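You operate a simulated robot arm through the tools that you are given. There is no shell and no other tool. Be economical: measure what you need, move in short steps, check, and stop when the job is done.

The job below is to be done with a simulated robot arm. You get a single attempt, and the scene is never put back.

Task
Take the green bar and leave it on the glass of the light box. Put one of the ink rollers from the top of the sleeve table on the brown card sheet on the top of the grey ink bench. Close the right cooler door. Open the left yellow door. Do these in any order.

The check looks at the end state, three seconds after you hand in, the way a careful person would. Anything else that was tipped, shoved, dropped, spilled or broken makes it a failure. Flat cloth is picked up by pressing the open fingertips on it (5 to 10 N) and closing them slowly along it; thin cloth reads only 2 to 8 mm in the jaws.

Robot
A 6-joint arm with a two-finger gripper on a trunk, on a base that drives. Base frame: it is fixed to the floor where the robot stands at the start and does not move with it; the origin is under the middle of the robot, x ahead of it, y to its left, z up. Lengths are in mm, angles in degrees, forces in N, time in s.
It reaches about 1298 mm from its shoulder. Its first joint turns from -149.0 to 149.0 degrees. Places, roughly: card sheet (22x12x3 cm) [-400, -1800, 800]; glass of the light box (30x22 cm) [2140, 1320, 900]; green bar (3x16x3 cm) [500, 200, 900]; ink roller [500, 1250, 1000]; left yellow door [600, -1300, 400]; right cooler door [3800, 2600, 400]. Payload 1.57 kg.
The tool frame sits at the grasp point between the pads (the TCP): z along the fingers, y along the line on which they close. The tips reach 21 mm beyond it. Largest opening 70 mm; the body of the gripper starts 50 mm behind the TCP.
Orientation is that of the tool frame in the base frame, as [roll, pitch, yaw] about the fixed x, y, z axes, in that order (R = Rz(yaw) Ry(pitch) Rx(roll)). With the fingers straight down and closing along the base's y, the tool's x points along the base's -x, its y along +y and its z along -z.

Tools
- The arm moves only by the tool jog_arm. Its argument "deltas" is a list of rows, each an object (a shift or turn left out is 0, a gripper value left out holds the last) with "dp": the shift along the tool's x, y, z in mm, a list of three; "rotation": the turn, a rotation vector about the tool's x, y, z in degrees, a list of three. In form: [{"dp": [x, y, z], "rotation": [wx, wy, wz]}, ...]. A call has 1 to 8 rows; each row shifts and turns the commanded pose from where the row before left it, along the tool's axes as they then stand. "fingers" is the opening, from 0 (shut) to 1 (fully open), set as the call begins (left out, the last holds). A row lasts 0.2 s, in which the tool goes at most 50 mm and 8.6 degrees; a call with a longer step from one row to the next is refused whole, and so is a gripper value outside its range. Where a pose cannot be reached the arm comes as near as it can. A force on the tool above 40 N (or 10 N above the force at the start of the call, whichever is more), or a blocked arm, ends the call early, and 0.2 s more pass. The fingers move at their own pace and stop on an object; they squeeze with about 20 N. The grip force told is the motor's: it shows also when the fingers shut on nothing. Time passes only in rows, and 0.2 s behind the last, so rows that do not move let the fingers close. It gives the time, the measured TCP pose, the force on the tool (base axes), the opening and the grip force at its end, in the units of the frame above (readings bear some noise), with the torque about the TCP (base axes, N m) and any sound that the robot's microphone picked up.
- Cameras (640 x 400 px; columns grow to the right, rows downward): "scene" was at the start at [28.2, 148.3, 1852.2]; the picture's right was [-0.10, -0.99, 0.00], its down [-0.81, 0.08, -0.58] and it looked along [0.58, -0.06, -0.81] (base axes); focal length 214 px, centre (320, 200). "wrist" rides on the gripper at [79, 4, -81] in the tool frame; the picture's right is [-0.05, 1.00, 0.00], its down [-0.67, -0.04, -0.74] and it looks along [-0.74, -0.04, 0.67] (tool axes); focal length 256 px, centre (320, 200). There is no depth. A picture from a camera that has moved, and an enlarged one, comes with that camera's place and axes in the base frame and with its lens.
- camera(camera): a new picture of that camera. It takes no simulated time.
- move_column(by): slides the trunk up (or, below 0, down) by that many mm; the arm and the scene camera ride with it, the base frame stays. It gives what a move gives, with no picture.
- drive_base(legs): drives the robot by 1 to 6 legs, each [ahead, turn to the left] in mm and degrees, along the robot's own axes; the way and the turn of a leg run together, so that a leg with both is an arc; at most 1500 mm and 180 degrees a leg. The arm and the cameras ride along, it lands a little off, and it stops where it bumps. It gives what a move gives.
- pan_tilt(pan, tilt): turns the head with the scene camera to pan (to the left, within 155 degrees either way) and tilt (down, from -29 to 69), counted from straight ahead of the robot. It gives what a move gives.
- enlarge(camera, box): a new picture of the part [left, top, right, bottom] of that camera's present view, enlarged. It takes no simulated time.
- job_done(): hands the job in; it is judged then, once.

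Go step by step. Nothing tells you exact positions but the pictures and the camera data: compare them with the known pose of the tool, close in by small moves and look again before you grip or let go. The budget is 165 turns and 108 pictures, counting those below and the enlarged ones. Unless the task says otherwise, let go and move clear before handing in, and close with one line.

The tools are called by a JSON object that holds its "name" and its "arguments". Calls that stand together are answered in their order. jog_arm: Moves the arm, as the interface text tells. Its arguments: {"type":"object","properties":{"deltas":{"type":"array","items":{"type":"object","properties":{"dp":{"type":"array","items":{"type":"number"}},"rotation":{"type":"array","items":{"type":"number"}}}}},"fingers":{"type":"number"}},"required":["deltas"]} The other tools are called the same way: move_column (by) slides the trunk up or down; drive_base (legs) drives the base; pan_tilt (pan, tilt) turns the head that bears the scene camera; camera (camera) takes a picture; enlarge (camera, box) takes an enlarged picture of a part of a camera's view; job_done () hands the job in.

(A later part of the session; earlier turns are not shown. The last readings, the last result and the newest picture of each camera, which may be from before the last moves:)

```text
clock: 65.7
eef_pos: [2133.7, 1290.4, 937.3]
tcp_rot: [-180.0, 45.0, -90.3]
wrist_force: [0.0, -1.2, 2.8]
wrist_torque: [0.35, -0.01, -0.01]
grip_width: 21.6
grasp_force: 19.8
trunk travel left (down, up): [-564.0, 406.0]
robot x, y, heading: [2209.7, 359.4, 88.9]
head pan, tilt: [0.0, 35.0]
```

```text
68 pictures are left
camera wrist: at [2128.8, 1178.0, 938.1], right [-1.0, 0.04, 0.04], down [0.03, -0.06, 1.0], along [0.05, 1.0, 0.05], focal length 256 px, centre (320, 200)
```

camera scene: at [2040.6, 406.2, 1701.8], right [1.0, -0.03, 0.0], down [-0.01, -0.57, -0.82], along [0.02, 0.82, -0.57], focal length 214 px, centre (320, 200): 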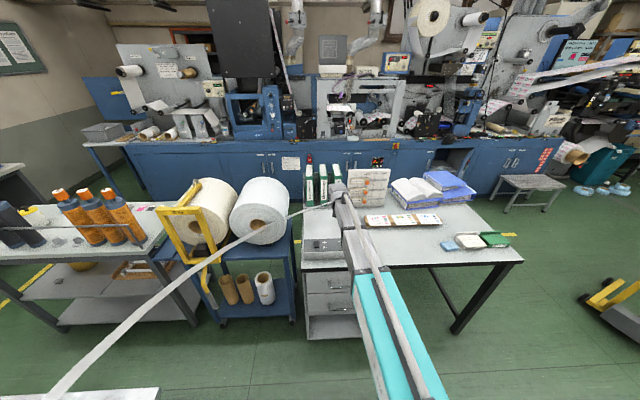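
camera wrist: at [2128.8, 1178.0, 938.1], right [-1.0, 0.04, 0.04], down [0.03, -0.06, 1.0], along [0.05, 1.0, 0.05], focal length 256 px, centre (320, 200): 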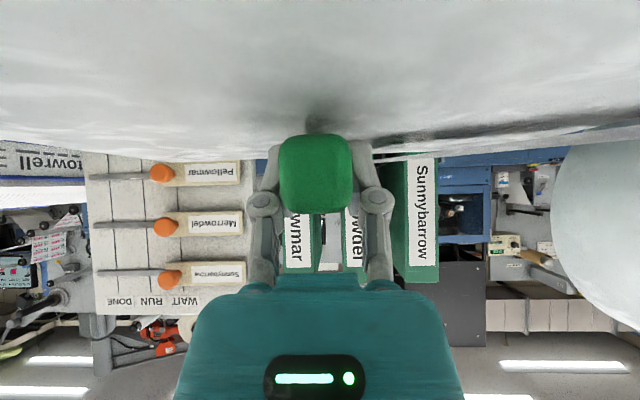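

{"name": "move_column", "arguments": {"by": -8}}

{"name": "jog_arm", "arguments": {"deltas": [{}, {}, {}, {}, {}], "fingers": 1}}

{"name": "move_column", "arguments": {"by": 100}}

{"name": "jog_arm", "arguments": {"deltas": [{"rotation": [0, 8, 0]}, {"rotation": [0, 8, 0]}, {"rotation": [0, 8, 0]}]}}

{"name": "camera", "arguments": {"camera": "wrist"}}

```text
clock: 66.3
eef_pos: [2134.4, 1290.5, 930.4]
tcp_rot: [-179.9, 45.1, -90.2]
wrist_force: [-0.5, -1.0, 6.8]
wrist_torque: [0.25, 0.1, 0.02]
grip_width: 21.6
grasp_force: 20.1
trunk travel left (down, up): [-556.0, 414.0]
robot x, y, heading: [2210.4, 357.3, 88.6]
head pan, tilt: [0.0, 35.0]
```

```text
clock: 67.5
eef_pos: [2134.5, 1291.8, 929.9]
tcp_rot: [-180.0, 45.0, -90.2]
wrist_force: [0.1, 0.3, -0.6]
wrist_torque: [0.03, 0.0, 0.01]
grip_width: 70.0
grasp_force: 0.1
trunk travel left (down, up): [-556.0, 414.0]
robot x, y, heading: [2210.9, 361.1, 88.6]
head pan, tilt: [0.0, 35.0]
```

```text
clock: 68.8
eef_pos: [2134.4, 1291.4, 1028.6]
tcp_rot: [-179.9, 45.0, -90.2]
wrist_force: [-1.0, 0.7, -0.2]
wrist_torque: [0.03, 0.0, -0.01]
grip_width: 69.9
grasp_force: 0.1
trunk travel left (down, up): [-656.0, 314.0]
robot x, y, heading: [2209.2, 357.9, 88.6]
head pan, tilt: [0.0, 35.0]
```

```text
clock: 69.6
eef_pos: [2133.9, 1292.3, 986.9]
tcp_rot: [-179.8, 21.0, -90.2]
wrist_force: [-0.5, -0.5, -0.6]
wrist_torque: [0.02, 0.01, 0.01]
grip_width: 70.1
grasp_force: 0.1
out of reach, approached as far as the arm can: row 1, 2, 3
trunk travel left (down, up): [-656.0, 314.0]
robot x, y, heading: [2208.2, 362.4, 88.6]
head pan, tilt: [0.0, 35.0]
```

```text
67 pictures are left
camera wrist: at [2129.2, 1189.0, 1033.7], right [-1.0, 0.06, 0.02], down [0.04, 0.36, 0.93], along [0.05, 0.93, -0.36], focal length 256 px, centre (320, 200)
```

wrist: 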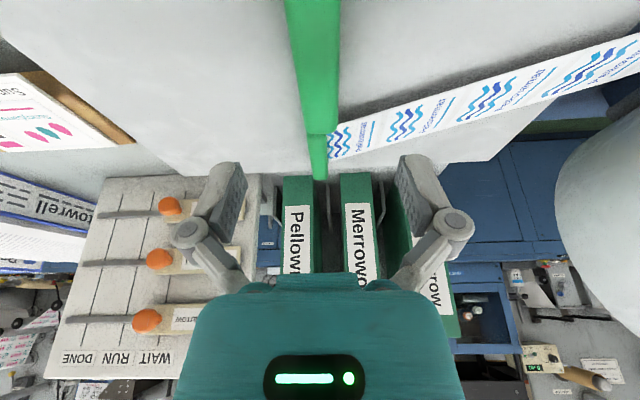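

The bar lies flat on the glass with its web flat. I'll raise, back off, and look toward the cooler.

{"name": "move_column", "arguments": {"by": 250}}

{"name": "drive_base", "arguments": {"legs": [[-350, 0]]}}

{"name": "pan_tilt", "arguments": {"pan": -40, "tilt": 20}}

{"name": "camera", "arguments": {"camera": "scene"}}

```text
clock: 72.2
eef_pos: [2134.6, 1291.8, 1237.0]
tcp_rot: [-179.7, 21.1, -90.3]
wrist_force: [0.7, -0.6, -0.3]
wrist_torque: [0.0, 0.0, 0.05]
grip_width: 69.9
grasp_force: 0.1
trunk travel left (down, up): [-906.0, 64.0]
robot x, y, heading: [2209.4, 355.9, 88.7]
head pan, tilt: [0.0, 35.0]
```

```text
clock: 74.8
eef_pos: [2125.3, 938.1, 1237.9]
tcp_rot: [-179.9, 21.1, -90.2]
wrist_force: [-0.8, -0.8, 1.1]
wrist_torque: [0.04, 0.01, 0.02]
grip_width: 70.2
grasp_force: 0.0
trunk travel left (down, up): [-906.0, 64.0]
robot x, y, heading: [2201.0, 6.0, 88.4]
head pan, tilt: [0.0, 35.0]
```

```text
clock: 75.9
eef_pos: [2124.1, 937.8, 1235.2]
tcp_rot: [-179.9, 21.1, -90.1]
wrist_force: [-0.4, 0.3, 0.7]
wrist_torque: [-0.03, 0.04, -0.02]
grip_width: 70.0
grasp_force: 0.0
trunk travel left (down, up): [-906.0, 64.0]
robot x, y, heading: [2200.0, 7.4, 88.7]
head pan, tilt: [-40.0, 20.0]
```

```text
66 pictures are left
camera scene: at [2091.1, 34.7, 1930.6], right [0.75, -0.66, 0.0], down [-0.23, -0.26, -0.94], along [0.62, 0.71, -0.34], focal length 214 px, centre (320, 200)
```

scene: 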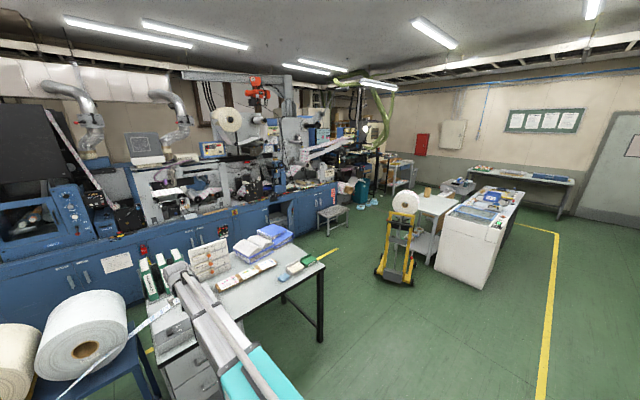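

{"name": "enlarge", "arguments": {"camera": "scene", "box": [230, 160, 400, 270]}}

```text
3.64 times, centred on (315, 215) of scene
camera zoom: at [2091.1, 34.7, 1930.6], right [0.75, -0.66, 0.0], down [-0.23, -0.26, -0.94], along [0.62, 0.71, -0.34], focal length 780 px, centre (338, 146)
```

zoom: 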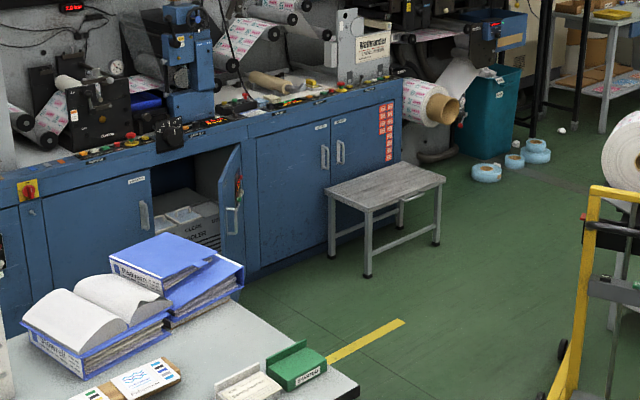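

The right cooler door stands open in the blue press cabinets. I'll retract the arm and drive round to stand in front of it.

{"name": "jog_arm", "arguments": {"deltas": [{"rotation": [0, 8, 0]}, {"rotation": [0, 8, 0]}, {"rotation": [0, 5, 0]}, {"dp": [45, 0, 0]}, {"dp": [45, 0, 0]}, {"dp": [45, 0, 0]}, {"dp": [45, 0, 0]}]}}

{"name": "drive_base", "arguments": {"legs": [[0, -88.5], [1450, 0], [0, 90], [800, 0]]}}

{"name": "pan_tilt", "arguments": {"pan": 0, "tilt": 40}}

{"name": "camera", "arguments": {"camera": "scene"}}

```text
clock: 77.5
eef_pos: [2123.6, 756.4, 1225.1]
tcp_rot: [-179.9, 0.1, -90.3]
wrist_force: [-0.4, -0.2, 0.3]
wrist_torque: [0.03, 0.0, 0.02]
grip_width: 69.8
grasp_force: 0.1
out of reach, approached as far as the arm can: row 1, 2
trunk travel left (down, up): [-906.0, 64.0]
robot x, y, heading: [2203.1, 6.6, 88.9]
head pan, tilt: [-40.0, 20.0]
```

```text
clock: 102.4
eef_pos: [3639.5, 1538.5, 1224.0]
tcp_rot: [-179.9, 0.0, -92.0]
wrist_force: [0.0, -0.6, -0.5]
wrist_torque: [-0.02, 0.0, -0.01]
grip_width: 70.1
grasp_force: 0.1
trunk travel left (down, up): [-906.0, 64.0]
robot x, y, heading: [3699.5, 782.8, 87.4]
head pan, tilt: [-40.0, 20.0]
```

```text
clock: 103.5
eef_pos: [3638.6, 1538.2, 1224.7]
tcp_rot: [-179.9, 0.0, -92.0]
wrist_force: [-0.2, -0.5, -0.4]
wrist_torque: [0.05, -0.01, -0.02]
grip_width: 69.9
grasp_force: 0.1
trunk travel left (down, up): [-906.0, 64.0]
robot x, y, heading: [3697.1, 785.2, 87.4]
head pan, tilt: [0.0, 40.0]
```

```text
64 pictures are left
camera scene: at [3532.3, 831.3, 1899.3], right [1.0, -0.05, 0.0], down [-0.03, -0.64, -0.77], along [0.04, 0.77, -0.64], focal length 214 px, centre (320, 200)
```

scene: 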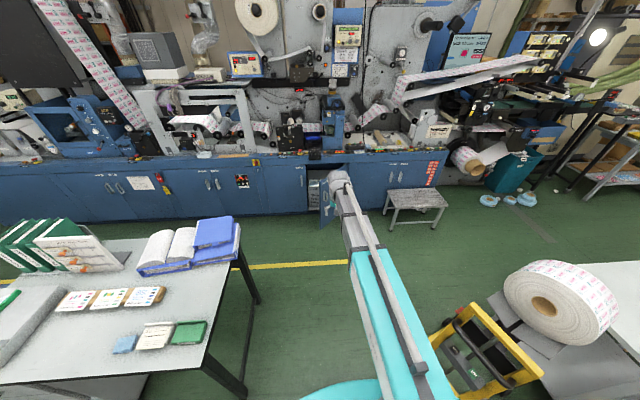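

{"name": "enlarge", "arguments": {"camera": "scene", "box": [250, 140, 410, 240]}}

{"name": "camera", "arguments": {"camera": "wrist"}}

```text
4.00 times, centred on (330, 190) of scene
camera zoom: at [3532.3, 831.3, 1899.3], right [1.0, -0.05, 0.0], down [-0.03, -0.64, -0.77], along [0.04, 0.77, -0.64], focal length 858 px, centre (280, 240)
```

zoom: 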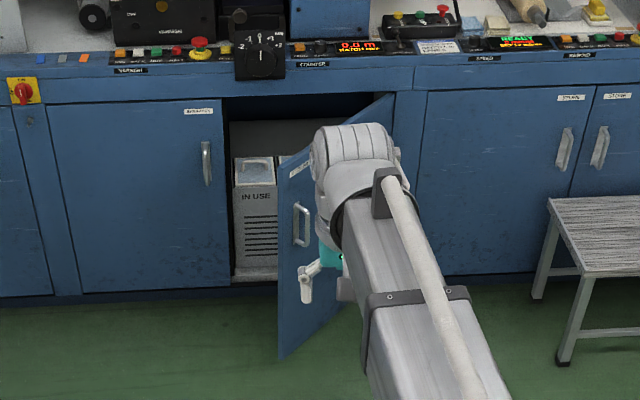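

```text
62 pictures are left
camera wrist: at [3630.9, 1458.9, 1305.2], right [-1.0, 0.09, 0.0], down [0.06, 0.66, 0.75], along [0.07, 0.74, -0.67], focal length 256 px, centre (320, 200)
```

wrist: 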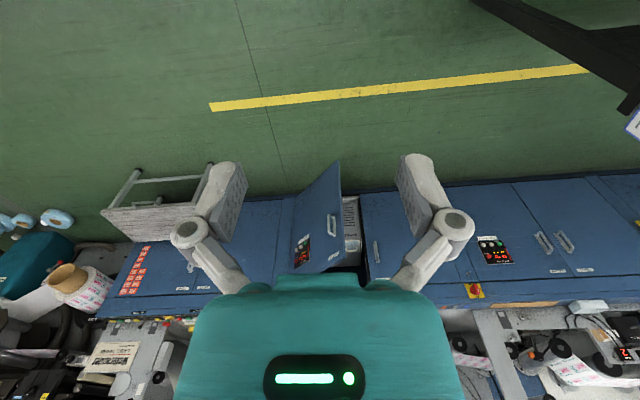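

The door is hinged on its right (hinge ≈ (3930, 2790), free edge ≈ (3622, 2495), open ~44°). I'll close the fingers, point them forward, lower the arm to z≈560, and push at x≈3710.

{"name": "jog_arm", "arguments": {"deltas": [{"rotation": [0, -8, 0]}, {"rotation": [0, -8, 0]}, {"rotation": [0, -8, 0]}, {"rotation": [0, -8, 0]}, {"rotation": [0, -8, 0]}, {"rotation": [0, -8, 0]}, {"rotation": [0, -8, 0]}, {"rotation": [0, -8, 0]}], "fingers": 0}}

{"name": "jog_arm", "arguments": {"deltas": [{"rotation": [0, -8, 0]}, {"rotation": [0, -8, 0]}, {"dp": [0, -40, 0]}, {"dp": [0, -30, 0]}]}}

{"name": "move_column", "arguments": {"by": -810}}

{"name": "drive_base", "arguments": {"legs": [[700, 0]]}}

{"name": "camera", "arguments": {"camera": "scene"}}

{"name": "camera", "arguments": {"camera": "wrist"}}

```text
clock: 105.3
eef_pos: [3638.6, 1537.3, 1329.5]
tcp_rot: [-179.9, 64.0, -91.9]
wrist_force: [-0.8, 0.2, -0.6]
wrist_torque: [-0.01, -0.01, 0.0]
grip_width: 0.0
grasp_force: 20.2
out of reach, approached as far as the arm can: row 2, 3, 4, 5, 6, 7, 8
trunk travel left (down, up): [-906.0, 64.0]
robot x, y, heading: [3699.1, 783.0, 87.4]
head pan, tilt: [0.0, 40.0]
```

```text
clock: 106.3
eef_pos: [3709.0, 1533.5, 1377.9]
tcp_rot: [-179.8, 80.0, -91.5]
wrist_force: [0.2, -0.2, 0.5]
wrist_torque: [0.0, -0.02, -0.01]
grip_width: 0.0
grasp_force: 19.8
out of reach, approached as far as the arm can: row 1, 2
trunk travel left (down, up): [-906.0, 64.0]
robot x, y, heading: [3699.5, 782.7, 87.4]
head pan, tilt: [0.0, 40.0]
```

```text
refused: -810 is not a number from -400 to 400
```

```text
clock: 111.0
eef_pos: [3728.3, 2235.6, 1376.8]
tcp_rot: [-179.5, 80.0, -90.8]
wrist_force: [-1.5, 1.1, -0.4]
wrist_torque: [0.03, 0.01, 0.0]
grip_width: 0.0
grasp_force: 20.2
trunk travel left (down, up): [-906.0, 64.0]
robot x, y, heading: [3729.7, 1484.1, 88.3]
head pan, tilt: [0.0, 40.0]
```

```text
61 pictures are left
camera scene: at [3561.0, 1529.9, 1899.2], right [1.0, -0.03, 0.0], down [-0.02, -0.64, -0.77], along [0.03, 0.77, -0.64], focal length 214 px, centre (320, 200)
```

scene: 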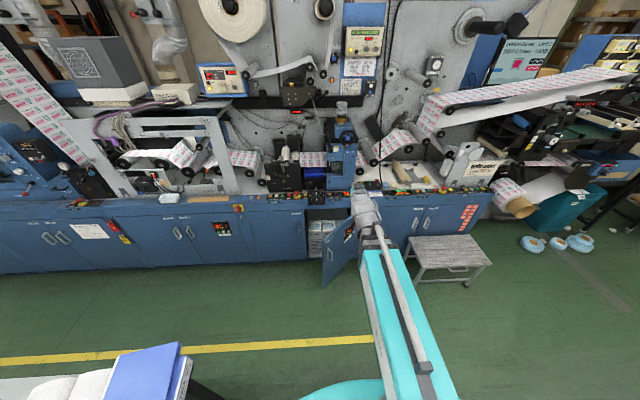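

```text
60 pictures are left
camera wrist: at [3721.5, 2142.5, 1313.7], right [-1.0, 0.03, 0.05], down [0.02, -0.62, 0.79], along [0.06, 0.79, 0.62], focal length 256 px, centre (320, 200)
```

wrist: 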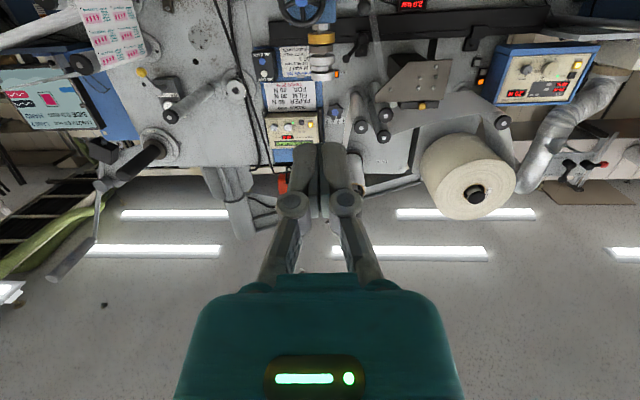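

{"name": "move_column", "arguments": {"by": -400}}

{"name": "move_column", "arguments": {"by": -400}}

{"name": "camera", "arguments": {"camera": "wrist"}}

{"name": "camera", "arguments": {"camera": "scene"}}

```text
clock: 114.8
eef_pos: [3727.0, 2235.1, 978.0]
tcp_rot: [-179.5, 80.0, -90.8]
wrist_force: [0.4, 0.3, -0.3]
wrist_torque: [-0.02, -0.02, 0.01]
grip_width: 0.0
grasp_force: 20.1
trunk travel left (down, up): [-506.0, 464.0]
robot x, y, heading: [3728.0, 1480.2, 88.0]
head pan, tilt: [0.0, 40.0]
```

```text
clock: 118.6
eef_pos: [3728.6, 2236.3, 578.1]
tcp_rot: [-179.5, 80.0, -90.8]
wrist_force: [0.3, 0.2, 0.1]
wrist_torque: [-0.01, -0.04, 0.0]
grip_width: 0.0
grasp_force: 20.3
trunk travel left (down, up): [-106.0, 864.0]
robot x, y, heading: [3724.9, 1482.6, 88.2]
head pan, tilt: [0.0, 40.0]
```

```text
59 pictures are left
camera wrist: at [3721.4, 2142.2, 513.9], right [-1.0, 0.03, 0.05], down [0.02, -0.62, 0.79], along [0.06, 0.79, 0.62], focal length 256 px, centre (320, 200)
```

wrist: 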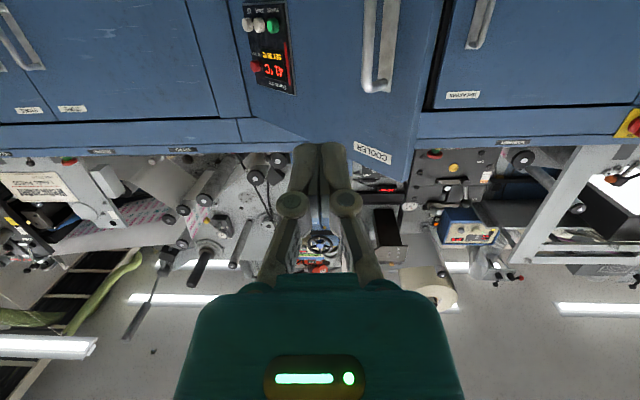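

```text
58 pictures are left
camera scene: at [3561.0, 1529.4, 1099.3], right [1.0, -0.03, 0.0], down [-0.02, -0.64, -0.77], along [0.03, 0.77, -0.64], focal length 214 px, centre (320, 200)
```

scene: 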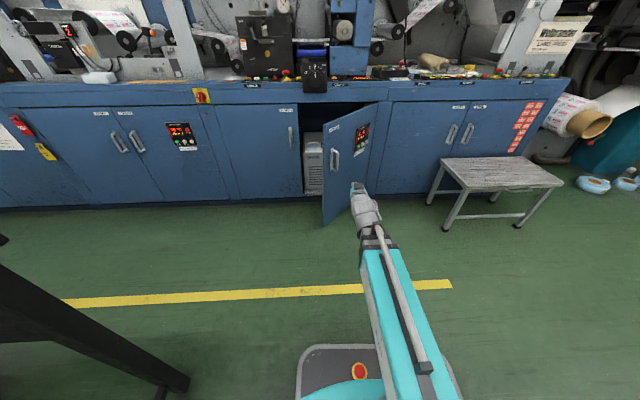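

The tips will strike the plain area between handle and display. Drive 250 mm closer, then push with the arm.

{"name": "drive_base", "arguments": {"legs": [[250, 1]]}}

{"name": "jog_arm", "arguments": {"deltas": [{"dp": [0, 15, 0]}, {"dp": [-5.2, 0, 29.5]}, {"dp": [-5.2, 0, 29.5]}, {"dp": [-5.2, 0, 29.5]}, {"dp": [-5.2, 0, 29.5]}, {"dp": [-5.2, 0, 29.5]}]}}

{"name": "camera", "arguments": {"camera": "scene"}}

```text
clock: 120.7
eef_pos: [3722.6, 2485.1, 578.0]
tcp_rot: [-179.5, 80.1, -90.0]
wrist_force: [-0.5, -0.5, -0.1]
wrist_torque: [-0.03, 0.01, -0.02]
grip_width: 0.0
grasp_force: 20.1
trunk travel left (down, up): [-106.0, 864.0]
robot x, y, heading: [3740.5, 1734.8, 89.1]
head pan, tilt: [0.0, 40.0]
```

```text
clock: 122.1
eef_pos: [3709.1, 2638.0, 578.8]
tcp_rot: [-179.6, 80.0, -90.0]
wrist_force: [0.0, -0.7, 0.4]
wrist_torque: [-0.04, 0.0, -0.01]
grip_width: 0.0
grasp_force: 19.9
trunk travel left (down, up): [-106.0, 864.0]
robot x, y, heading: [3736.1, 1736.2, 89.1]
head pan, tilt: [0.0, 40.0]
```

```text
57 pictures are left
camera scene: at [3568.5, 1775.9, 1099.2], right [1.0, -0.01, 0.0], down [-0.01, -0.64, -0.77], along [0.01, 0.77, -0.64], focal length 214 px, centre (320, 200)
```

scene: 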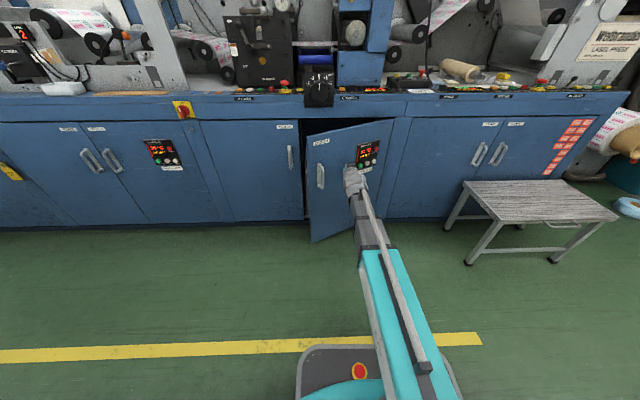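

Door is moving shut. Keep pushing forward.

{"name": "jog_arm", "arguments": {"deltas": [{"dp": [-4.3, 0, 24.6]}, {"dp": [-4.3, 0, 24.6]}, {"dp": [-4.3, 0, 24.6]}, {"dp": [-3.5, 0, 19.7]}]}}

{"name": "jog_arm", "arguments": {"deltas": [{"dp": [-1.7, 0, 9.8]}, {"dp": [-1.7, 0, 9.8]}, {"dp": [-1.7, 0, 9.8]}, {"dp": [-1.7, 0, 9.8]}, {}]}}

{"name": "camera", "arguments": {"camera": "scene"}}

```text
clock: 123.1
eef_pos: [3710.1, 2731.3, 577.0]
tcp_rot: [-179.5, 79.8, -89.9]
wrist_force: [0.2, -0.3, -0.6]
wrist_torque: [-0.01, 0.0, 0.0]
grip_width: 0.0
grasp_force: 19.6
trunk travel left (down, up): [-106.0, 864.0]
robot x, y, heading: [3739.5, 1737.9, 89.3]
head pan, tilt: [0.0, 40.0]
```

```text
clock: 124.3
eef_pos: [3708.4, 2769.9, 577.8]
tcp_rot: [-179.5, 80.0, -89.9]
wrist_force: [0.2, -0.4, 0.7]
wrist_torque: [0.01, 0.04, -0.04]
grip_width: 0.0
grasp_force: 19.8
trunk travel left (down, up): [-106.0, 864.0]
robot x, y, heading: [3737.1, 1735.1, 89.2]
head pan, tilt: [0.0, 40.0]
```

```text
56 pictures are left
camera scene: at [3568.6, 1776.1, 1099.2], right [1.0, -0.01, 0.0], down [-0.01, -0.64, -0.77], along [0.01, 0.77, -0.64], focal length 214 px, centre (320, 200)
```

scene: 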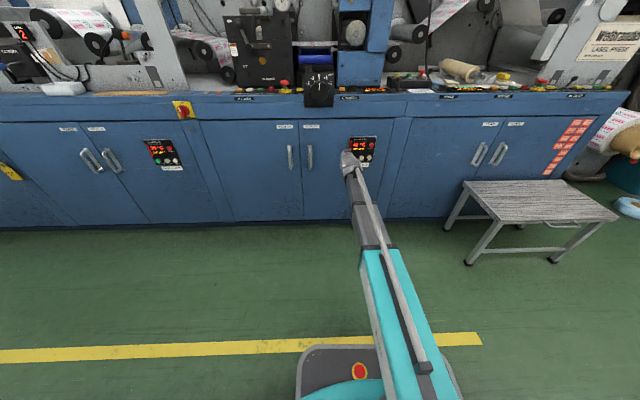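

{"name": "jog_arm", "arguments": {"deltas": [{"dp": [-1, 0, 5.9]}, {"dp": [-1, 0, 5.9]}, {"dp": [-1, 0, 5.9]}, {}]}}

{"name": "enlarge", "arguments": {"camera": "scene", "box": [240, 100, 420, 230]}}

```text
clock: 124.8
eef_pos: [3707.8, 2770.0, 578.1]
tcp_rot: [-179.4, 79.7, -89.9]
wrist_force: [-0.6, -6.2, 2.5]
wrist_torque: [0.07, 0.0, 0.04]
grip_width: 0.0
grasp_force: 20.2
trunk travel left (down, up): [-106.0, 864.0]
robot x, y, heading: [3738.2, 1731.6, 89.3]
head pan, tilt: [0.0, 40.0]
stopped in row 2: the force on the tool passed its limit at 49 N (the readings are from after the stop); the commanded pose is now the measured one
```

```text
3.08 times, centred on (330, 165) of scene
camera zoom: at [3568.6, 1775.3, 1099.4], right [1.0, -0.01, 0.0], down [-0.01, -0.64, -0.77], along [0.01, 0.77, -0.64], focal length 660 px, centre (289, 308)
```

zoom: 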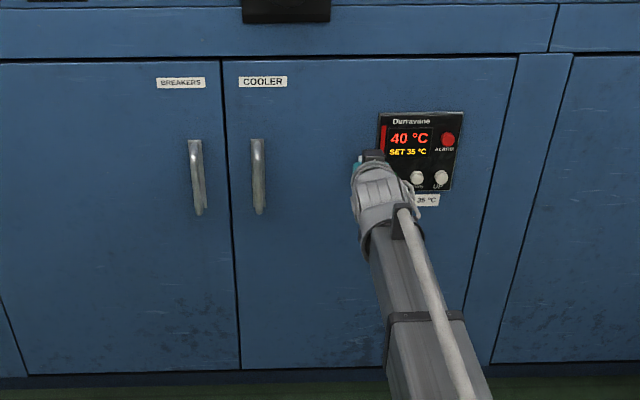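

Cooler door is shut. Now I'll retract, back away and go to the yellow cabinet.

{"name": "jog_arm", "arguments": {"deltas": [{"dp": [7, 0, -39]}, {"dp": [7, 0, -39]}, {"dp": [7, 0, -39]}, {"dp": [7, 0, -39]}, {"dp": [7, 0, -39]}, {"dp": [7, 0, -39]}, {"dp": [7, 0, -39]}]}}

{"name": "drive_base", "arguments": {"legs": [[-1500, 0], [-580, 0]]}}

{"name": "move_column", "arguments": {"by": 400}}

{"name": "drive_base", "arguments": {"legs": [[0, 90], [1500, 0], [1000, 0]]}}

{"name": "pan_tilt", "arguments": {"pan": 50, "tilt": 30}}

{"name": "camera", "arguments": {"camera": "scene"}}

```text
clock: 126.3
eef_pos: [3707.1, 2493.2, 576.4]
tcp_rot: [-179.4, 79.8, -89.9]
wrist_force: [0.1, -0.3, -0.5]
wrist_torque: [0.01, 0.04, 0.0]
grip_width: 0.0
grasp_force: 20.0
trunk travel left (down, up): [-106.0, 864.0]
robot x, y, heading: [3739.4, 1738.2, 89.2]
head pan, tilt: [0.0, 40.0]
```

```text
clock: 139.0
eef_pos: [3679.4, 426.3, 577.4]
tcp_rot: [-179.5, 79.7, -88.8]
wrist_force: [1.4, -0.7, 0.0]
wrist_torque: [0.01, -0.02, 0.03]
grip_width: 0.2
grasp_force: 20.1
trunk travel left (down, up): [-106.0, 864.0]
robot x, y, heading: [3722.8, -333.7, 90.3]
head pan, tilt: [0.0, 40.0]
```

```text
clock: 142.8
eef_pos: [3679.6, 424.6, 978.3]
tcp_rot: [-179.4, 79.9, -88.8]
wrist_force: [-0.4, 0.4, 0.4]
wrist_torque: [0.01, -0.01, -0.02]
grip_width: 0.0
grasp_force: 20.2
trunk travel left (down, up): [-506.0, 464.0]
robot x, y, heading: [3725.2, -330.7, 90.0]
head pan, tilt: [0.0, 40.0]
```

```text
clock: 146.4
eef_pos: [3121.7, 126.1, 977.4]
tcp_rot: [-179.4, 79.8, -39.4]
wrist_force: [-0.1, -0.1, -0.2]
wrist_torque: [0.01, 0.0, -0.03]
grip_width: 0.3
grasp_force: 19.8
trunk travel left (down, up): [-506.0, 464.0]
robot x, y, heading: [3738.6, -324.3, 138.0]
head pan, tilt: [0.0, 40.0]
stopped in leg 1: the robot was blocked; the commanded pose is now the measured one
```

```text
clock: 147.6
eef_pos: [3121.3, 124.8, 977.6]
tcp_rot: [-179.5, 79.7, -39.5]
wrist_force: [0.1, -0.1, -0.2]
wrist_torque: [0.03, 0.02, -0.02]
grip_width: 0.1
grasp_force: 20.3
trunk travel left (down, up): [-506.0, 464.0]
robot x, y, heading: [3737.2, -329.1, 137.7]
head pan, tilt: [50.0, 30.0]
```

```text
54 pictures are left
camera scene: at [3566.0, -494.9, 1514.6], right [-0.14, 0.99, 0.0], down [0.5, 0.07, -0.87], along [-0.86, -0.12, -0.5], focal length 214 px, centre (320, 200)
```

scene: 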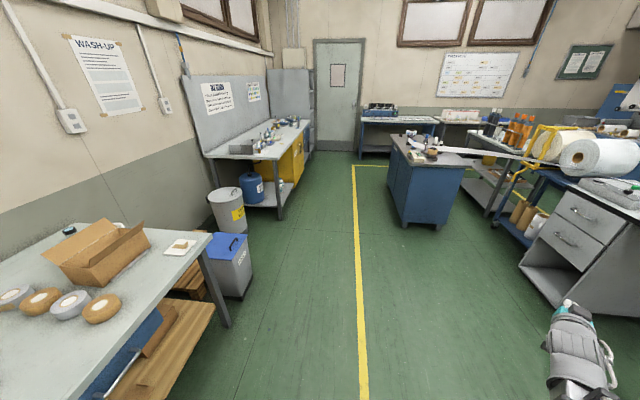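

The base bumped something while turning. I'll look behind before moving.

{"name": "pan_tilt", "arguments": {"pan": 140, "tilt": 55}}

{"name": "camera", "arguments": {"camera": "scene"}}

{"name": "pan_tilt", "arguments": {"pan": -130, "tilt": 55}}

{"name": "camera", "arguments": {"camera": "scene"}}

```text
clock: 149.3
eef_pos: [3121.8, 124.9, 977.5]
tcp_rot: [-179.6, 79.8, -39.4]
wrist_force: [-1.1, 0.8, 0.1]
wrist_torque: [-0.01, -0.05, -0.03]
grip_width: 0.1
grasp_force: 20.0
trunk travel left (down, up): [-506.0, 464.0]
robot x, y, heading: [3736.1, -324.5, 138.0]
head pan, tilt: [140.0, 55.0]
```

```text
53 pictures are left
camera scene: at [3665.4, -554.0, 1478.6], right [-0.99, -0.14, 0.0], down [-0.11, 0.81, -0.57], along [0.08, -0.57, -0.82], focal length 214 px, centre (320, 200)
```

scene: 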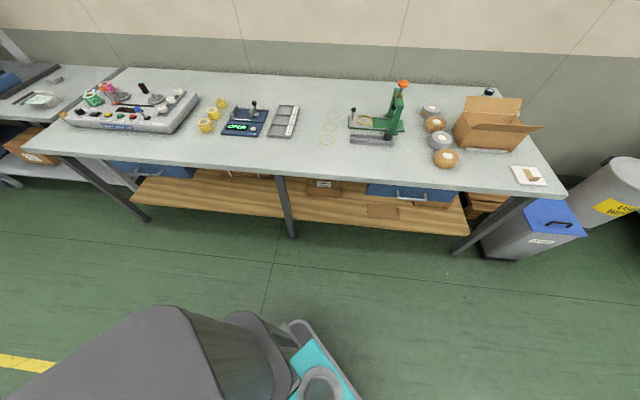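

```text
clock: 153.0
eef_pos: [3120.7, 125.4, 978.0]
tcp_rot: [-179.4, 79.8, -39.6]
wrist_force: [0.7, 0.1, -0.3]
wrist_torque: [-0.03, -0.01, 0.01]
grip_width: 0.1
grasp_force: 19.9
trunk travel left (down, up): [-506.0, 464.0]
robot x, y, heading: [3735.3, -323.9, 137.8]
head pan, tilt: [-130.0, 55.0]
```

```text
52 pictures are left
camera scene: at [3727.0, -472.6, 1478.6], right [0.14, -0.99, 0.0], down [-0.81, -0.11, -0.57], along [0.57, 0.08, -0.82], focal length 214 px, centre (320, 200)
```

scene: 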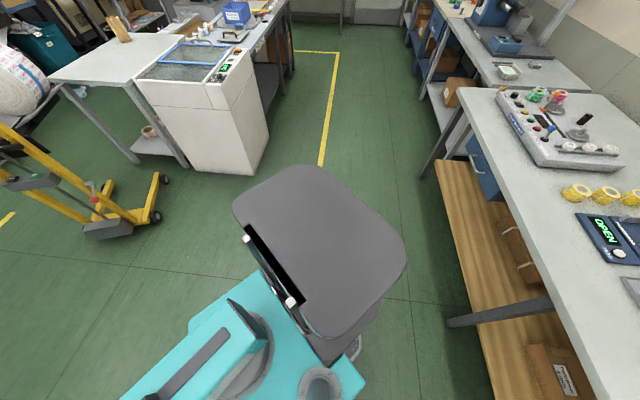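

{"name": "pan_tilt", "arguments": {"pan": 0, "tilt": 60}}

{"name": "camera", "arguments": {"camera": "scene"}}

```text
clock: 155.1
eef_pos: [3122.0, 123.9, 977.7]
tcp_rot: [-179.5, 79.9, -39.5]
wrist_force: [-0.9, 0.1, -0.1]
wrist_torque: [-0.02, -0.03, -0.03]
grip_width: 0.1
grasp_force: 20.1
trunk travel left (down, up): [-506.0, 464.0]
robot x, y, heading: [3735.4, -324.7, 138.0]
head pan, tilt: [0.0, 60.0]
```

```text
51 pictures are left
camera scene: at [3606.1, -437.8, 1472.5], right [0.67, 0.74, 0.0], down [0.64, -0.58, -0.5], along [-0.37, 0.34, -0.87], focal length 214 px, centre (320, 200)
```

scene: 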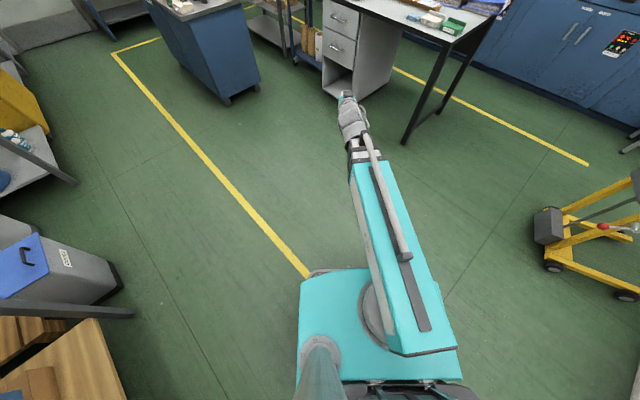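

Nothing visibly touching. I'll move forward a little first and try turning further.

{"name": "drive_base", "arguments": {"legs": [[150, 0], [0, 20]]}}

```text
clock: 158.2
eef_pos: [2891.3, -11.2, 977.8]
tcp_rot: [-179.5, 79.7, -19.5]
wrist_force: [-0.5, 0.2, 0.2]
wrist_torque: [0.02, -0.03, 0.0]
grip_width: 0.0
grasp_force: 20.1
trunk travel left (down, up): [-506.0, 464.0]
robot x, y, heading: [3619.8, -219.0, 157.5]
head pan, tilt: [0.0, 60.0]
```

{"name": "drive_base", "arguments": {"legs": [[0, 28], [1500, 0], [700, -5]]}}

{"name": "pan_tilt", "arguments": {"pan": 45, "tilt": 35}}

{"name": "camera", "arguments": {"camera": "scene"}}

```text
clock: 173.5
eef_pos: [679.3, -468.0, 977.5]
tcp_rot: [-179.5, 79.7, 3.0]
wrist_force: [-0.7, -0.6, 0.3]
wrist_torque: [0.01, 0.0, 0.0]
grip_width: 0.1
grasp_force: 19.7
trunk travel left (down, up): [-506.0, 464.0]
robot x, y, heading: [1438.1, -385.3, 179.6]
head pan, tilt: [0.0, 60.0]
```

```text
clock: 174.6
eef_pos: [678.9, -468.1, 977.6]
tcp_rot: [-179.5, 79.9, 2.7]
wrist_force: [-0.4, -0.4, -0.4]
wrist_torque: [0.0, 0.04, 0.0]
grip_width: 0.2
grasp_force: 20.0
trunk travel left (down, up): [-506.0, 464.0]
robot x, y, heading: [1438.5, -379.9, 179.7]
head pan, tilt: [45.0, 35.0]
```

```text
50 pictures are left
camera scene: at [1418.7, -614.0, 1506.7], right [-0.7, 0.71, 0.0], down [0.41, 0.4, -0.82], along [-0.58, -0.57, -0.57], focal length 214 px, centre (320, 200)
```

scene: 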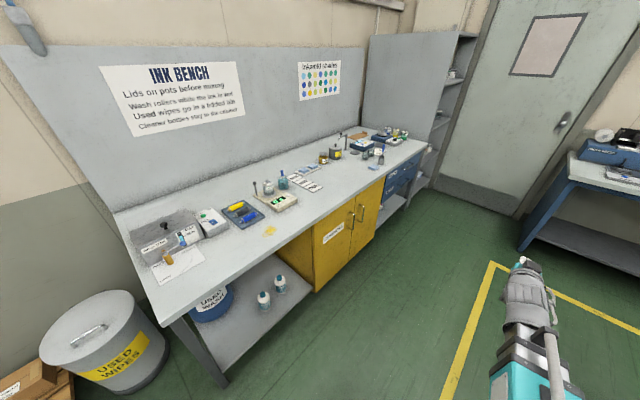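

{"name": "enlarge", "arguments": {"camera": "scene", "box": [260, 160, 420, 300]}}

{"name": "enlarge", "arguments": {"camera": "scene", "box": [300, 110, 440, 200]}}

```text
2.86 times, centred on (340, 230) of scene
camera zoom: at [1418.7, -614.0, 1506.7], right [-0.7, 0.71, 0.0], down [0.41, 0.4, -0.82], along [-0.58, -0.57, -0.57], focal length 613 px, centre (263, 114)
```

zoom: 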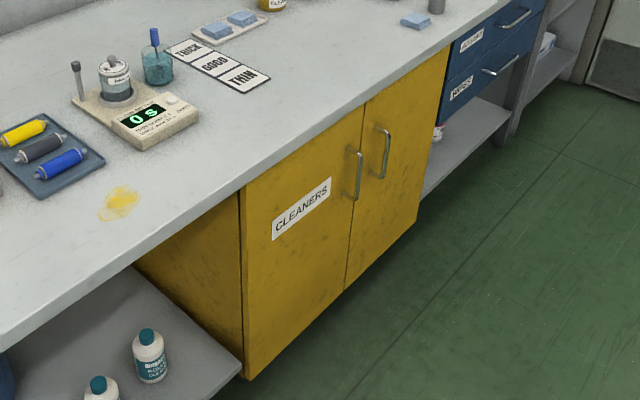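

```text
4.44 times, centred on (370, 155) of scene
camera zoom: at [1418.7, -614.0, 1506.7], right [-0.7, 0.71, 0.0], down [0.41, 0.4, -0.82], along [-0.58, -0.57, -0.57], focal length 953 px, centre (98, 400)
```

zoom: 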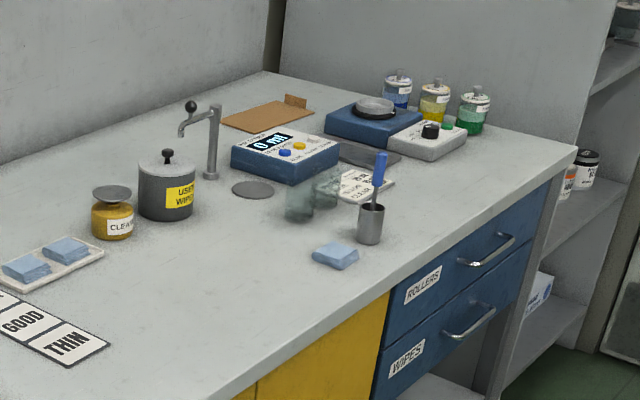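

Left yellow door (CLEANERS) is x≈427–826 at y≈-1250, its handle near x≈500, z 500–650. I'll park parallel to the bench beside it and swing the arm to face it.

{"name": "drive_base", "arguments": {"legs": [[0, -5], [930, 0], [0, 5]]}}

{"name": "jog_arm", "arguments": {"deltas": [{"dp": [0, 49, 0], "rotation": [-3.64, 0, -0.64]}, {"dp": [0, 49, 0], "rotation": [-3.64, 0, -0.64]}, {"dp": [0, 49, 0], "rotation": [-3.64, 0, -0.64]}, {"dp": [0, 49, 0], "rotation": [-3.64, 0, -0.64]}, {"dp": [0, 49, 0], "rotation": [-3.64, 0, -0.64]}, {"dp": [0, 49, 0], "rotation": [-3.64, 0, -0.64]}, {"dp": [0, 49, 0], "rotation": [-3.64, 0, -0.64]}, {"dp": [0, 49, 0], "rotation": [-3.64, 0, -0.64]}]}}

{"name": "jog_arm", "arguments": {"deltas": [{"dp": [0, 49, 0], "rotation": [-3.64, 0, -0.64]}, {"dp": [0, 49, 0], "rotation": [-3.64, 0, -0.64]}, {"dp": [0, 49, 0], "rotation": [-3.64, 0, -0.64]}, {"dp": [0, 49, 0], "rotation": [-3.64, 0, -0.64]}, {"dp": [0, 49, 0], "rotation": [-3.64, 0, -0.64]}, {"dp": [0, 49, 0], "rotation": [-3.64, 0, -0.64]}, {"dp": [0, 49, 0], "rotation": [-3.64, 0, -0.64]}, {"dp": [0, 49, 0], "rotation": [-3.64, 0, -0.64]}]}}

```text
clock: 181.7
eef_pos: [-240.4, -378.0, 977.7]
tcp_rot: [-179.5, 79.8, 2.9]
wrist_force: [0.1, 1.1, 0.0]
wrist_torque: [-0.01, 0.0, 0.01]
grip_width: 0.2
grasp_force: 19.5
trunk travel left (down, up): [-506.0, 464.0]
robot x, y, heading: [519.9, -291.6, 179.0]
head pan, tilt: [45.0, 35.0]
```

```text
clock: 183.5
eef_pos: [-139.8, -750.6, 977.6]
tcp_rot: [179.7, 79.7, 31.7]
wrist_force: [0.1, 0.6, -0.6]
wrist_torque: [-0.01, 0.03, 0.07]
grip_width: 0.3
grasp_force: 19.5
trunk travel left (down, up): [-506.0, 464.0]
robot x, y, heading: [524.7, -293.6, 179.1]
head pan, tilt: [45.0, 35.0]
```

```text
clock: 185.3
eef_pos: [134.6, -1028.8, 977.5]
tcp_rot: [179.2, 79.8, 60.7]
wrist_force: [1.0, 0.9, 0.4]
wrist_torque: [0.02, 0.0, 0.05]
grip_width: 0.0
grasp_force: 19.8
trunk travel left (down, up): [-506.0, 464.0]
robot x, y, heading: [521.6, -289.0, 178.9]
head pan, tilt: [45.0, 35.0]
```

{"name": "jog_arm", "arguments": {"deltas": [{"dp": [0, 49, 0], "rotation": [-3.64, 0, -0.64]}, {"dp": [0, 49, 0], "rotation": [-3.64, 0, -0.64]}, {"dp": [0, 49, 0], "rotation": [-3.64, 0, -0.64]}, {"dp": [0, 49, 0], "rotation": [-3.64, 0, -0.64]}, {"dp": [0, 49, 0], "rotation": [-3.64, 0, -0.64]}, {"dp": [0, 49, 0], "rotation": [-3.64, 0, -0.64]}, {"dp": [0, 49, 0], "rotation": [-3.64, 0, -0.64]}, {"dp": [9, 40, -40], "rotation": [-3.64, 0, -0.64]}]}}

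{"name": "pan_tilt", "arguments": {"pan": 85, "tilt": 40}}

{"name": "camera", "arguments": {"camera": "scene"}}

```text
refused: row 8 steps farther than a row can; nothing moved
```

```text
clock: 186.3
eef_pos: [133.4, -1027.8, 976.8]
tcp_rot: [179.3, 79.7, 60.6]
wrist_force: [0.0, -0.7, 0.6]
wrist_torque: [0.02, -0.01, -0.02]
grip_width: 0.0
grasp_force: 19.4
trunk travel left (down, up): [-506.0, 464.0]
robot x, y, heading: [516.0, -293.9, 179.1]
head pan, tilt: [85.0, 40.0]
```

```text
47 pictures are left
camera scene: at [551.5, -548.8, 1499.2], right [-0.99, 0.1, 0.0], down [0.07, 0.64, -0.77], along [-0.08, -0.76, -0.64], focal length 214 px, centre (320, 200)
```

scene: 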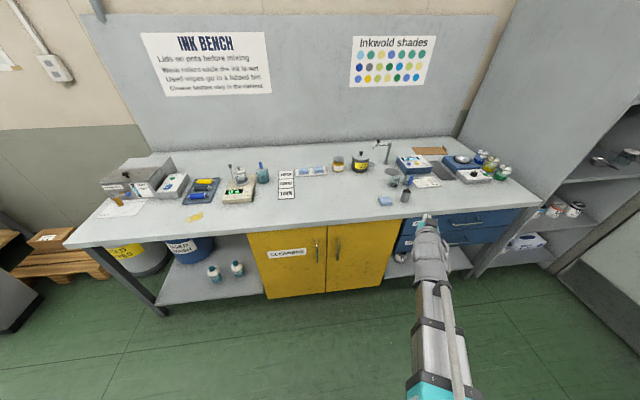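

{"name": "jog_arm", "arguments": {"deltas": [{"dp": [0, 49, 0], "rotation": [-3.64, 0, -0.64]}, {"dp": [0, 49, 0], "rotation": [-3.64, 0, -0.64]}, {"dp": [0, 49, 0], "rotation": [-3.64, 0, -0.64]}, {"dp": [0, 49, 0], "rotation": [-3.64, 0, -0.64]}, {"dp": [0, 49, 0], "rotation": [-3.64, 0, -0.64]}, {"dp": [0, 49, 0], "rotation": [-3.64, 0, -0.64]}, {"dp": [0, 49, 0], "rotation": [-3.64, 0, -0.64]}, {"dp": [5, 30, -30], "rotation": [-3.64, 0, -0.64]}], "fingers": 1}}

{"name": "jog_arm", "arguments": {"deltas": [{"dp": [7, 0, -40]}, {"dp": [7, 0, -40]}]}}

{"name": "move_column", "arguments": {"by": -380}}

{"name": "camera", "arguments": {"camera": "wrist"}}

{"name": "camera", "arguments": {"camera": "scene"}}

```text
clock: 188.2
eef_pos: [489.0, -1100.0, 978.1]
tcp_rot: [178.7, 80.0, 89.8]
wrist_force: [0.7, 0.5, -0.6]
wrist_torque: [-0.01, 0.02, 0.01]
grip_width: 69.9
grasp_force: 0.1
trunk travel left (down, up): [-506.0, 464.0]
robot x, y, heading: [516.9, -292.7, 179.0]
head pan, tilt: [85.0, 40.0]
```

```text
clock: 188.8
eef_pos: [487.2, -1018.5, 978.9]
tcp_rot: [178.7, 80.1, 89.7]
wrist_force: [0.5, -0.6, 0.5]
wrist_torque: [0.01, -0.01, 0.0]
grip_width: 70.0
grasp_force: 0.0
trunk travel left (down, up): [-506.0, 464.0]
robot x, y, heading: [520.1, -294.3, 179.1]
head pan, tilt: [85.0, 40.0]
```

```text
clock: 192.4
eef_pos: [489.2, -1019.7, 598.8]
tcp_rot: [178.7, 79.9, 89.7]
wrist_force: [-0.6, -0.5, 0.0]
wrist_torque: [0.02, 0.02, 0.0]
grip_width: 69.8
grasp_force: 0.0
trunk travel left (down, up): [-126.0, 844.0]
robot x, y, heading: [515.5, -295.3, 179.3]
head pan, tilt: [85.0, 40.0]
```

```text
46 pictures are left
camera wrist: at [490.4, -925.7, 533.9], right [1.0, 0.01, 0.06], down [-0.05, 0.62, 0.79], along [-0.03, -0.79, 0.62], focal length 256 px, centre (320, 200)
```

wrist: 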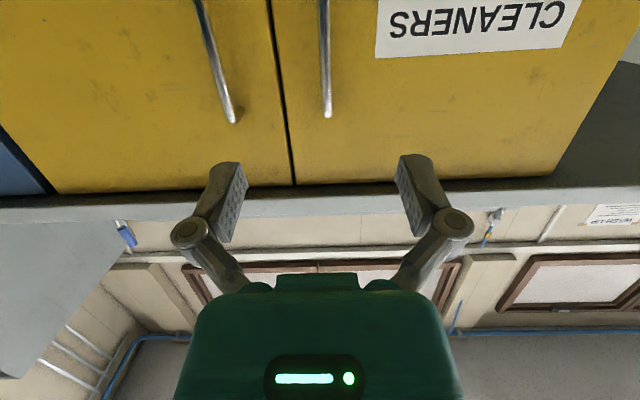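

```text
45 pictures are left
camera scene: at [551.6, -548.7, 1119.2], right [-0.99, 0.1, 0.0], down [0.07, 0.64, -0.77], along [-0.08, -0.76, -0.64], focal length 214 px, centre (320, 200)
```

scene: 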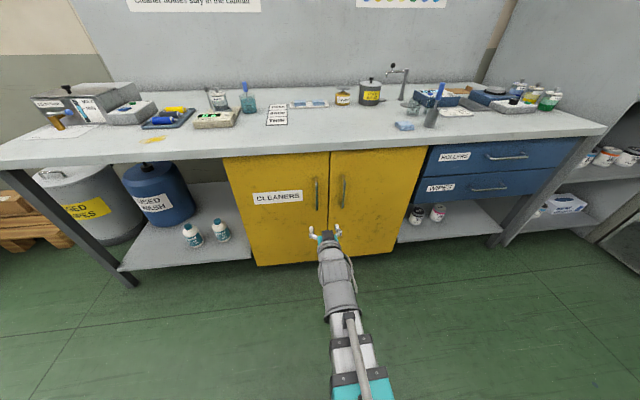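

{"name": "jog_arm", "arguments": {"deltas": [{"dp": [-7, 2, 39]}, {"dp": [-7, 2, 39]}, {"dp": [-7, 2, 39]}, {"dp": [-7, 0, 39]}, {"dp": [-5.2, 0, 29.5]}]}}

{"name": "camera", "arguments": {"camera": "wrist"}}

{"name": "enlarge", "arguments": {"camera": "scene", "box": [260, 150, 400, 250]}}

```text
clock: 193.6
eef_pos: [496.0, -1210.2, 597.1]
tcp_rot: [178.7, 79.9, 89.7]
wrist_force: [0.1, 0.6, 0.8]
wrist_torque: [0.01, 0.02, -0.03]
grip_width: 70.0
grasp_force: 0.0
trunk travel left (down, up): [-126.0, 844.0]
robot x, y, heading: [516.6, -294.4, 178.9]
head pan, tilt: [85.0, 40.0]
```

```text
44 pictures are left
camera wrist: at [499.0, -1114.9, 533.8], right [1.0, 0.01, 0.06], down [-0.05, 0.62, 0.79], along [-0.03, -0.79, 0.62], focal length 256 px, centre (320, 200)
```

wrist: 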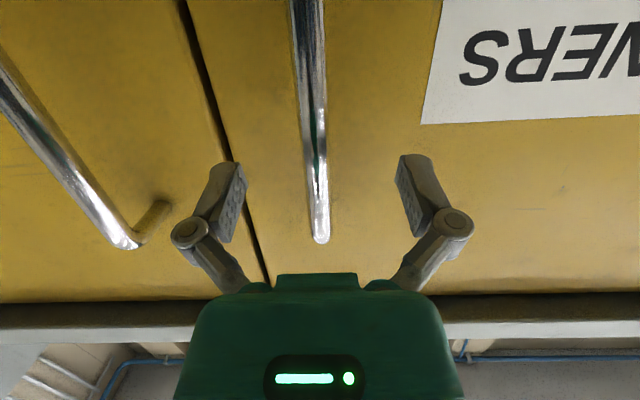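

```text
4.00 times, centred on (330, 200) of scene
camera zoom: at [551.6, -548.6, 1119.2], right [-0.99, 0.1, 0.0], down [0.07, 0.64, -0.77], along [-0.08, -0.76, -0.64], focal length 858 px, centre (280, 200)
```

zoom: 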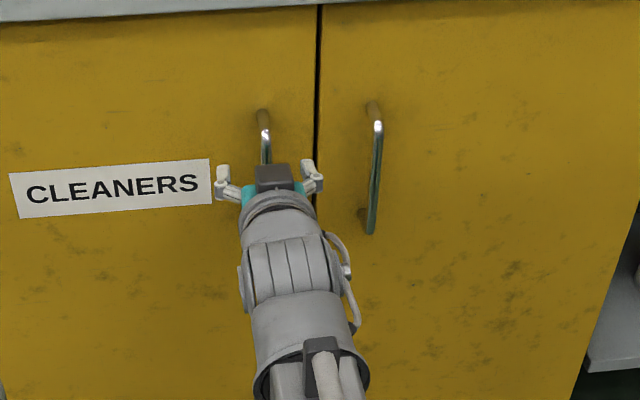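

{"name": "jog_arm", "arguments": {"deltas": [{"dp": [-1.7, 0, 9.8]}, {"dp": [-1.7, 0, 9.8]}]}}

{"name": "jog_arm", "arguments": {"deltas": [{}, {}, {}, {}, {}], "fingers": 0}}

{"name": "camera", "arguments": {"camera": "wrist"}}

```text
clock: 194.2
eef_pos: [496.9, -1229.0, 597.4]
tcp_rot: [178.7, 80.0, 89.7]
wrist_force: [-0.8, 0.0, 0.3]
wrist_torque: [0.03, -0.06, -0.02]
grip_width: 70.3
grasp_force: 0.1
trunk travel left (down, up): [-126.0, 844.0]
robot x, y, heading: [522.4, -290.2, 178.8]
head pan, tilt: [85.0, 40.0]
```

```text
clock: 195.4
eef_pos: [497.1, -1228.4, 599.6]
tcp_rot: [178.7, 80.0, 89.7]
wrist_force: [-13.8, 2.4, 0.4]
wrist_torque: [0.21, 0.21, 0.7]
grip_width: 9.9
grasp_force: 31.9
trunk travel left (down, up): [-126.0, 844.0]
robot x, y, heading: [516.9, -290.1, 179.3]
head pan, tilt: [85.0, 40.0]
```

```text
42 pictures are left
camera wrist: at [498.4, -1134.1, 534.0], right [1.0, 0.01, 0.06], down [-0.05, 0.62, 0.79], along [-0.03, -0.79, 0.62], focal length 256 px, centre (320, 200)
```

wrist: 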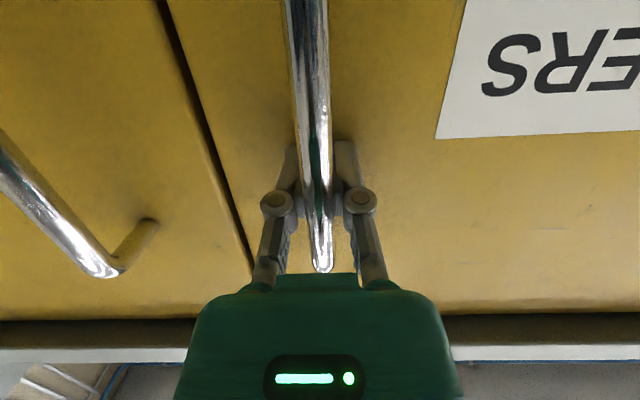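

Handle gripped. Pull along the door's arc, turning the gripper with it.

{"name": "jog_arm", "arguments": {"deltas": [{"dp": [0, -2, 0]}, {"dp": [2.5, 1.5, -14], "rotation": [2.46, 0, 0.43]}, {"dp": [2.5, 1.8, -14], "rotation": [2.46, 0, 0.43]}, {"dp": [4.95, 4.3, -28.1], "rotation": [4.92, 0, 0.87]}]}}

{"name": "camera", "arguments": {"camera": "wrist"}}

```text
clock: 196.4
eef_pos: [505.4, -1171.3, 599.4]
tcp_rot: [179.0, 80.0, 80.2]
wrist_force: [7.9, -1.3, 4.0]
wrist_torque: [0.2, 0.07, 0.28]
grip_width: 10.0
grasp_force: 32.0
trunk travel left (down, up): [-126.0, 844.0]
robot x, y, heading: [518.0, -291.3, 179.0]
head pan, tilt: [85.0, 40.0]
```

```text
41 pictures are left
camera wrist: at [523.9, -1079.0, 534.1], right [0.98, -0.16, 0.06], down [0.06, 0.62, 0.79], along [-0.16, -0.77, 0.62], focal length 256 px, centre (320, 200)
```

wrist: 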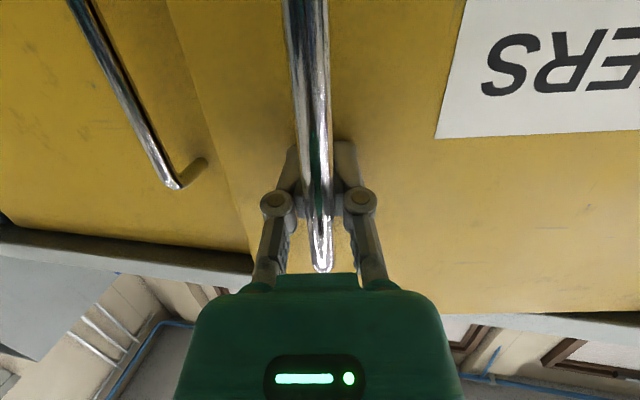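

Door is opening, keep going.

{"name": "jog_arm", "arguments": {"deltas": [{"dp": [4.95, 4.3, -28.1], "rotation": [4.92, 0, 0.87]}, {"dp": [4.95, 4.3, -28.1], "rotation": [4.92, 0, 0.87]}, {"dp": [4.95, 4.3, -28.1], "rotation": [4.92, 0, 0.87]}, {"dp": [4.95, 4.3, -28.1], "rotation": [4.92, 0, 0.87]}]}}

{"name": "jog_arm", "arguments": {"deltas": [{"dp": [4.95, 4.3, -28.1], "rotation": [4.92, 0, 0.87]}, {"dp": [4.95, 4.3, -28.1], "rotation": [4.92, 0, 0.87]}]}}

```text
clock: 197.4
eef_pos: [554.0, -1066.3, 598.9]
tcp_rot: [179.0, 80.0, 59.9]
wrist_force: [-5.0, 5.8, 7.7]
wrist_torque: [0.12, -0.08, 0.7]
grip_width: 10.3
grasp_force: 32.1
trunk travel left (down, up): [-126.0, 844.0]
robot x, y, heading: [518.5, -292.3, 178.9]
head pan, tilt: [85.0, 40.0]
```

```text
clock: 198.0
eef_pos: [591.9, -1022.2, 598.1]
tcp_rot: [179.0, 79.8, 49.8]
wrist_force: [-6.2, 8.9, 10.9]
wrist_torque: [0.09, 0.06, 0.71]
grip_width: 10.5
grasp_force: 31.8
trunk travel left (down, up): [-126.0, 844.0]
robot x, y, heading: [519.4, -293.7, 179.2]
head pan, tilt: [85.0, 40.0]
```

{"name": "jog_arm", "arguments": {"deltas": [{"dp": [4.95, 4.3, -28.1], "rotation": [4.92, 0, 0.87]}, {"dp": [4.95, 4.3, -28.1], "rotation": [4.92, 0, 0.87]}]}}

{"name": "jog_arm", "arguments": {"deltas": [{"dp": [4.95, 4.3, -28.1], "rotation": [4.92, 0, 0.87]}, {"dp": [4.95, 4.3, -28.1], "rotation": [4.92, 0, 0.87]}]}}

{"name": "camera", "arguments": {"camera": "scene"}}

```text
clock: 198.6
eef_pos: [637.3, -983.4, 596.9]
tcp_rot: [179.1, 80.0, 40.0]
wrist_force: [-7.5, 13.8, 7.0]
wrist_torque: [0.26, -0.05, 0.81]
grip_width: 10.4
grasp_force: 32.5
trunk travel left (down, up): [-126.0, 844.0]
robot x, y, heading: [515.9, -293.0, 178.9]
head pan, tilt: [85.0, 40.0]
```

```text
clock: 199.0
eef_pos: [640.1, -980.6, 597.9]
tcp_rot: [178.9, 80.1, 36.7]
wrist_force: [3.3, -2.0, -3.4]
wrist_torque: [0.38, -0.62, 0.26]
grip_width: 10.6
grasp_force: 31.9
trunk travel left (down, up): [-126.0, 844.0]
robot x, y, heading: [517.2, -291.9, 179.2]
head pan, tilt: [85.0, 40.0]
stopped in row 1: the force on the tool passed its limit at 44 N (the readings are from after the stop); the commanded pose is now the measured one
```

```text
40 pictures are left
camera scene: at [546.8, -551.8, 1118.8], right [-0.99, 0.1, 0.0], down [0.07, 0.64, -0.76], along [-0.08, -0.76, -0.65], focal length 214 px, centre (320, 200)
```

scene: 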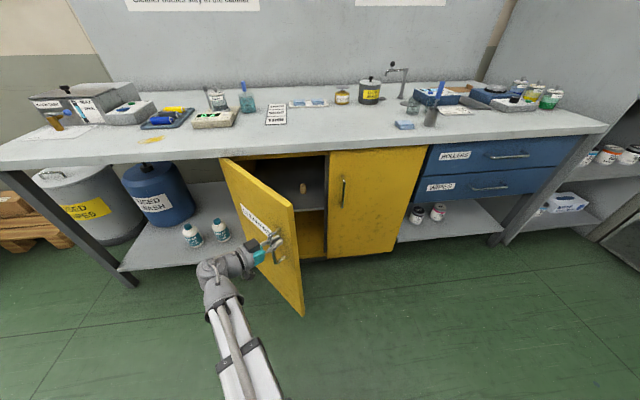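

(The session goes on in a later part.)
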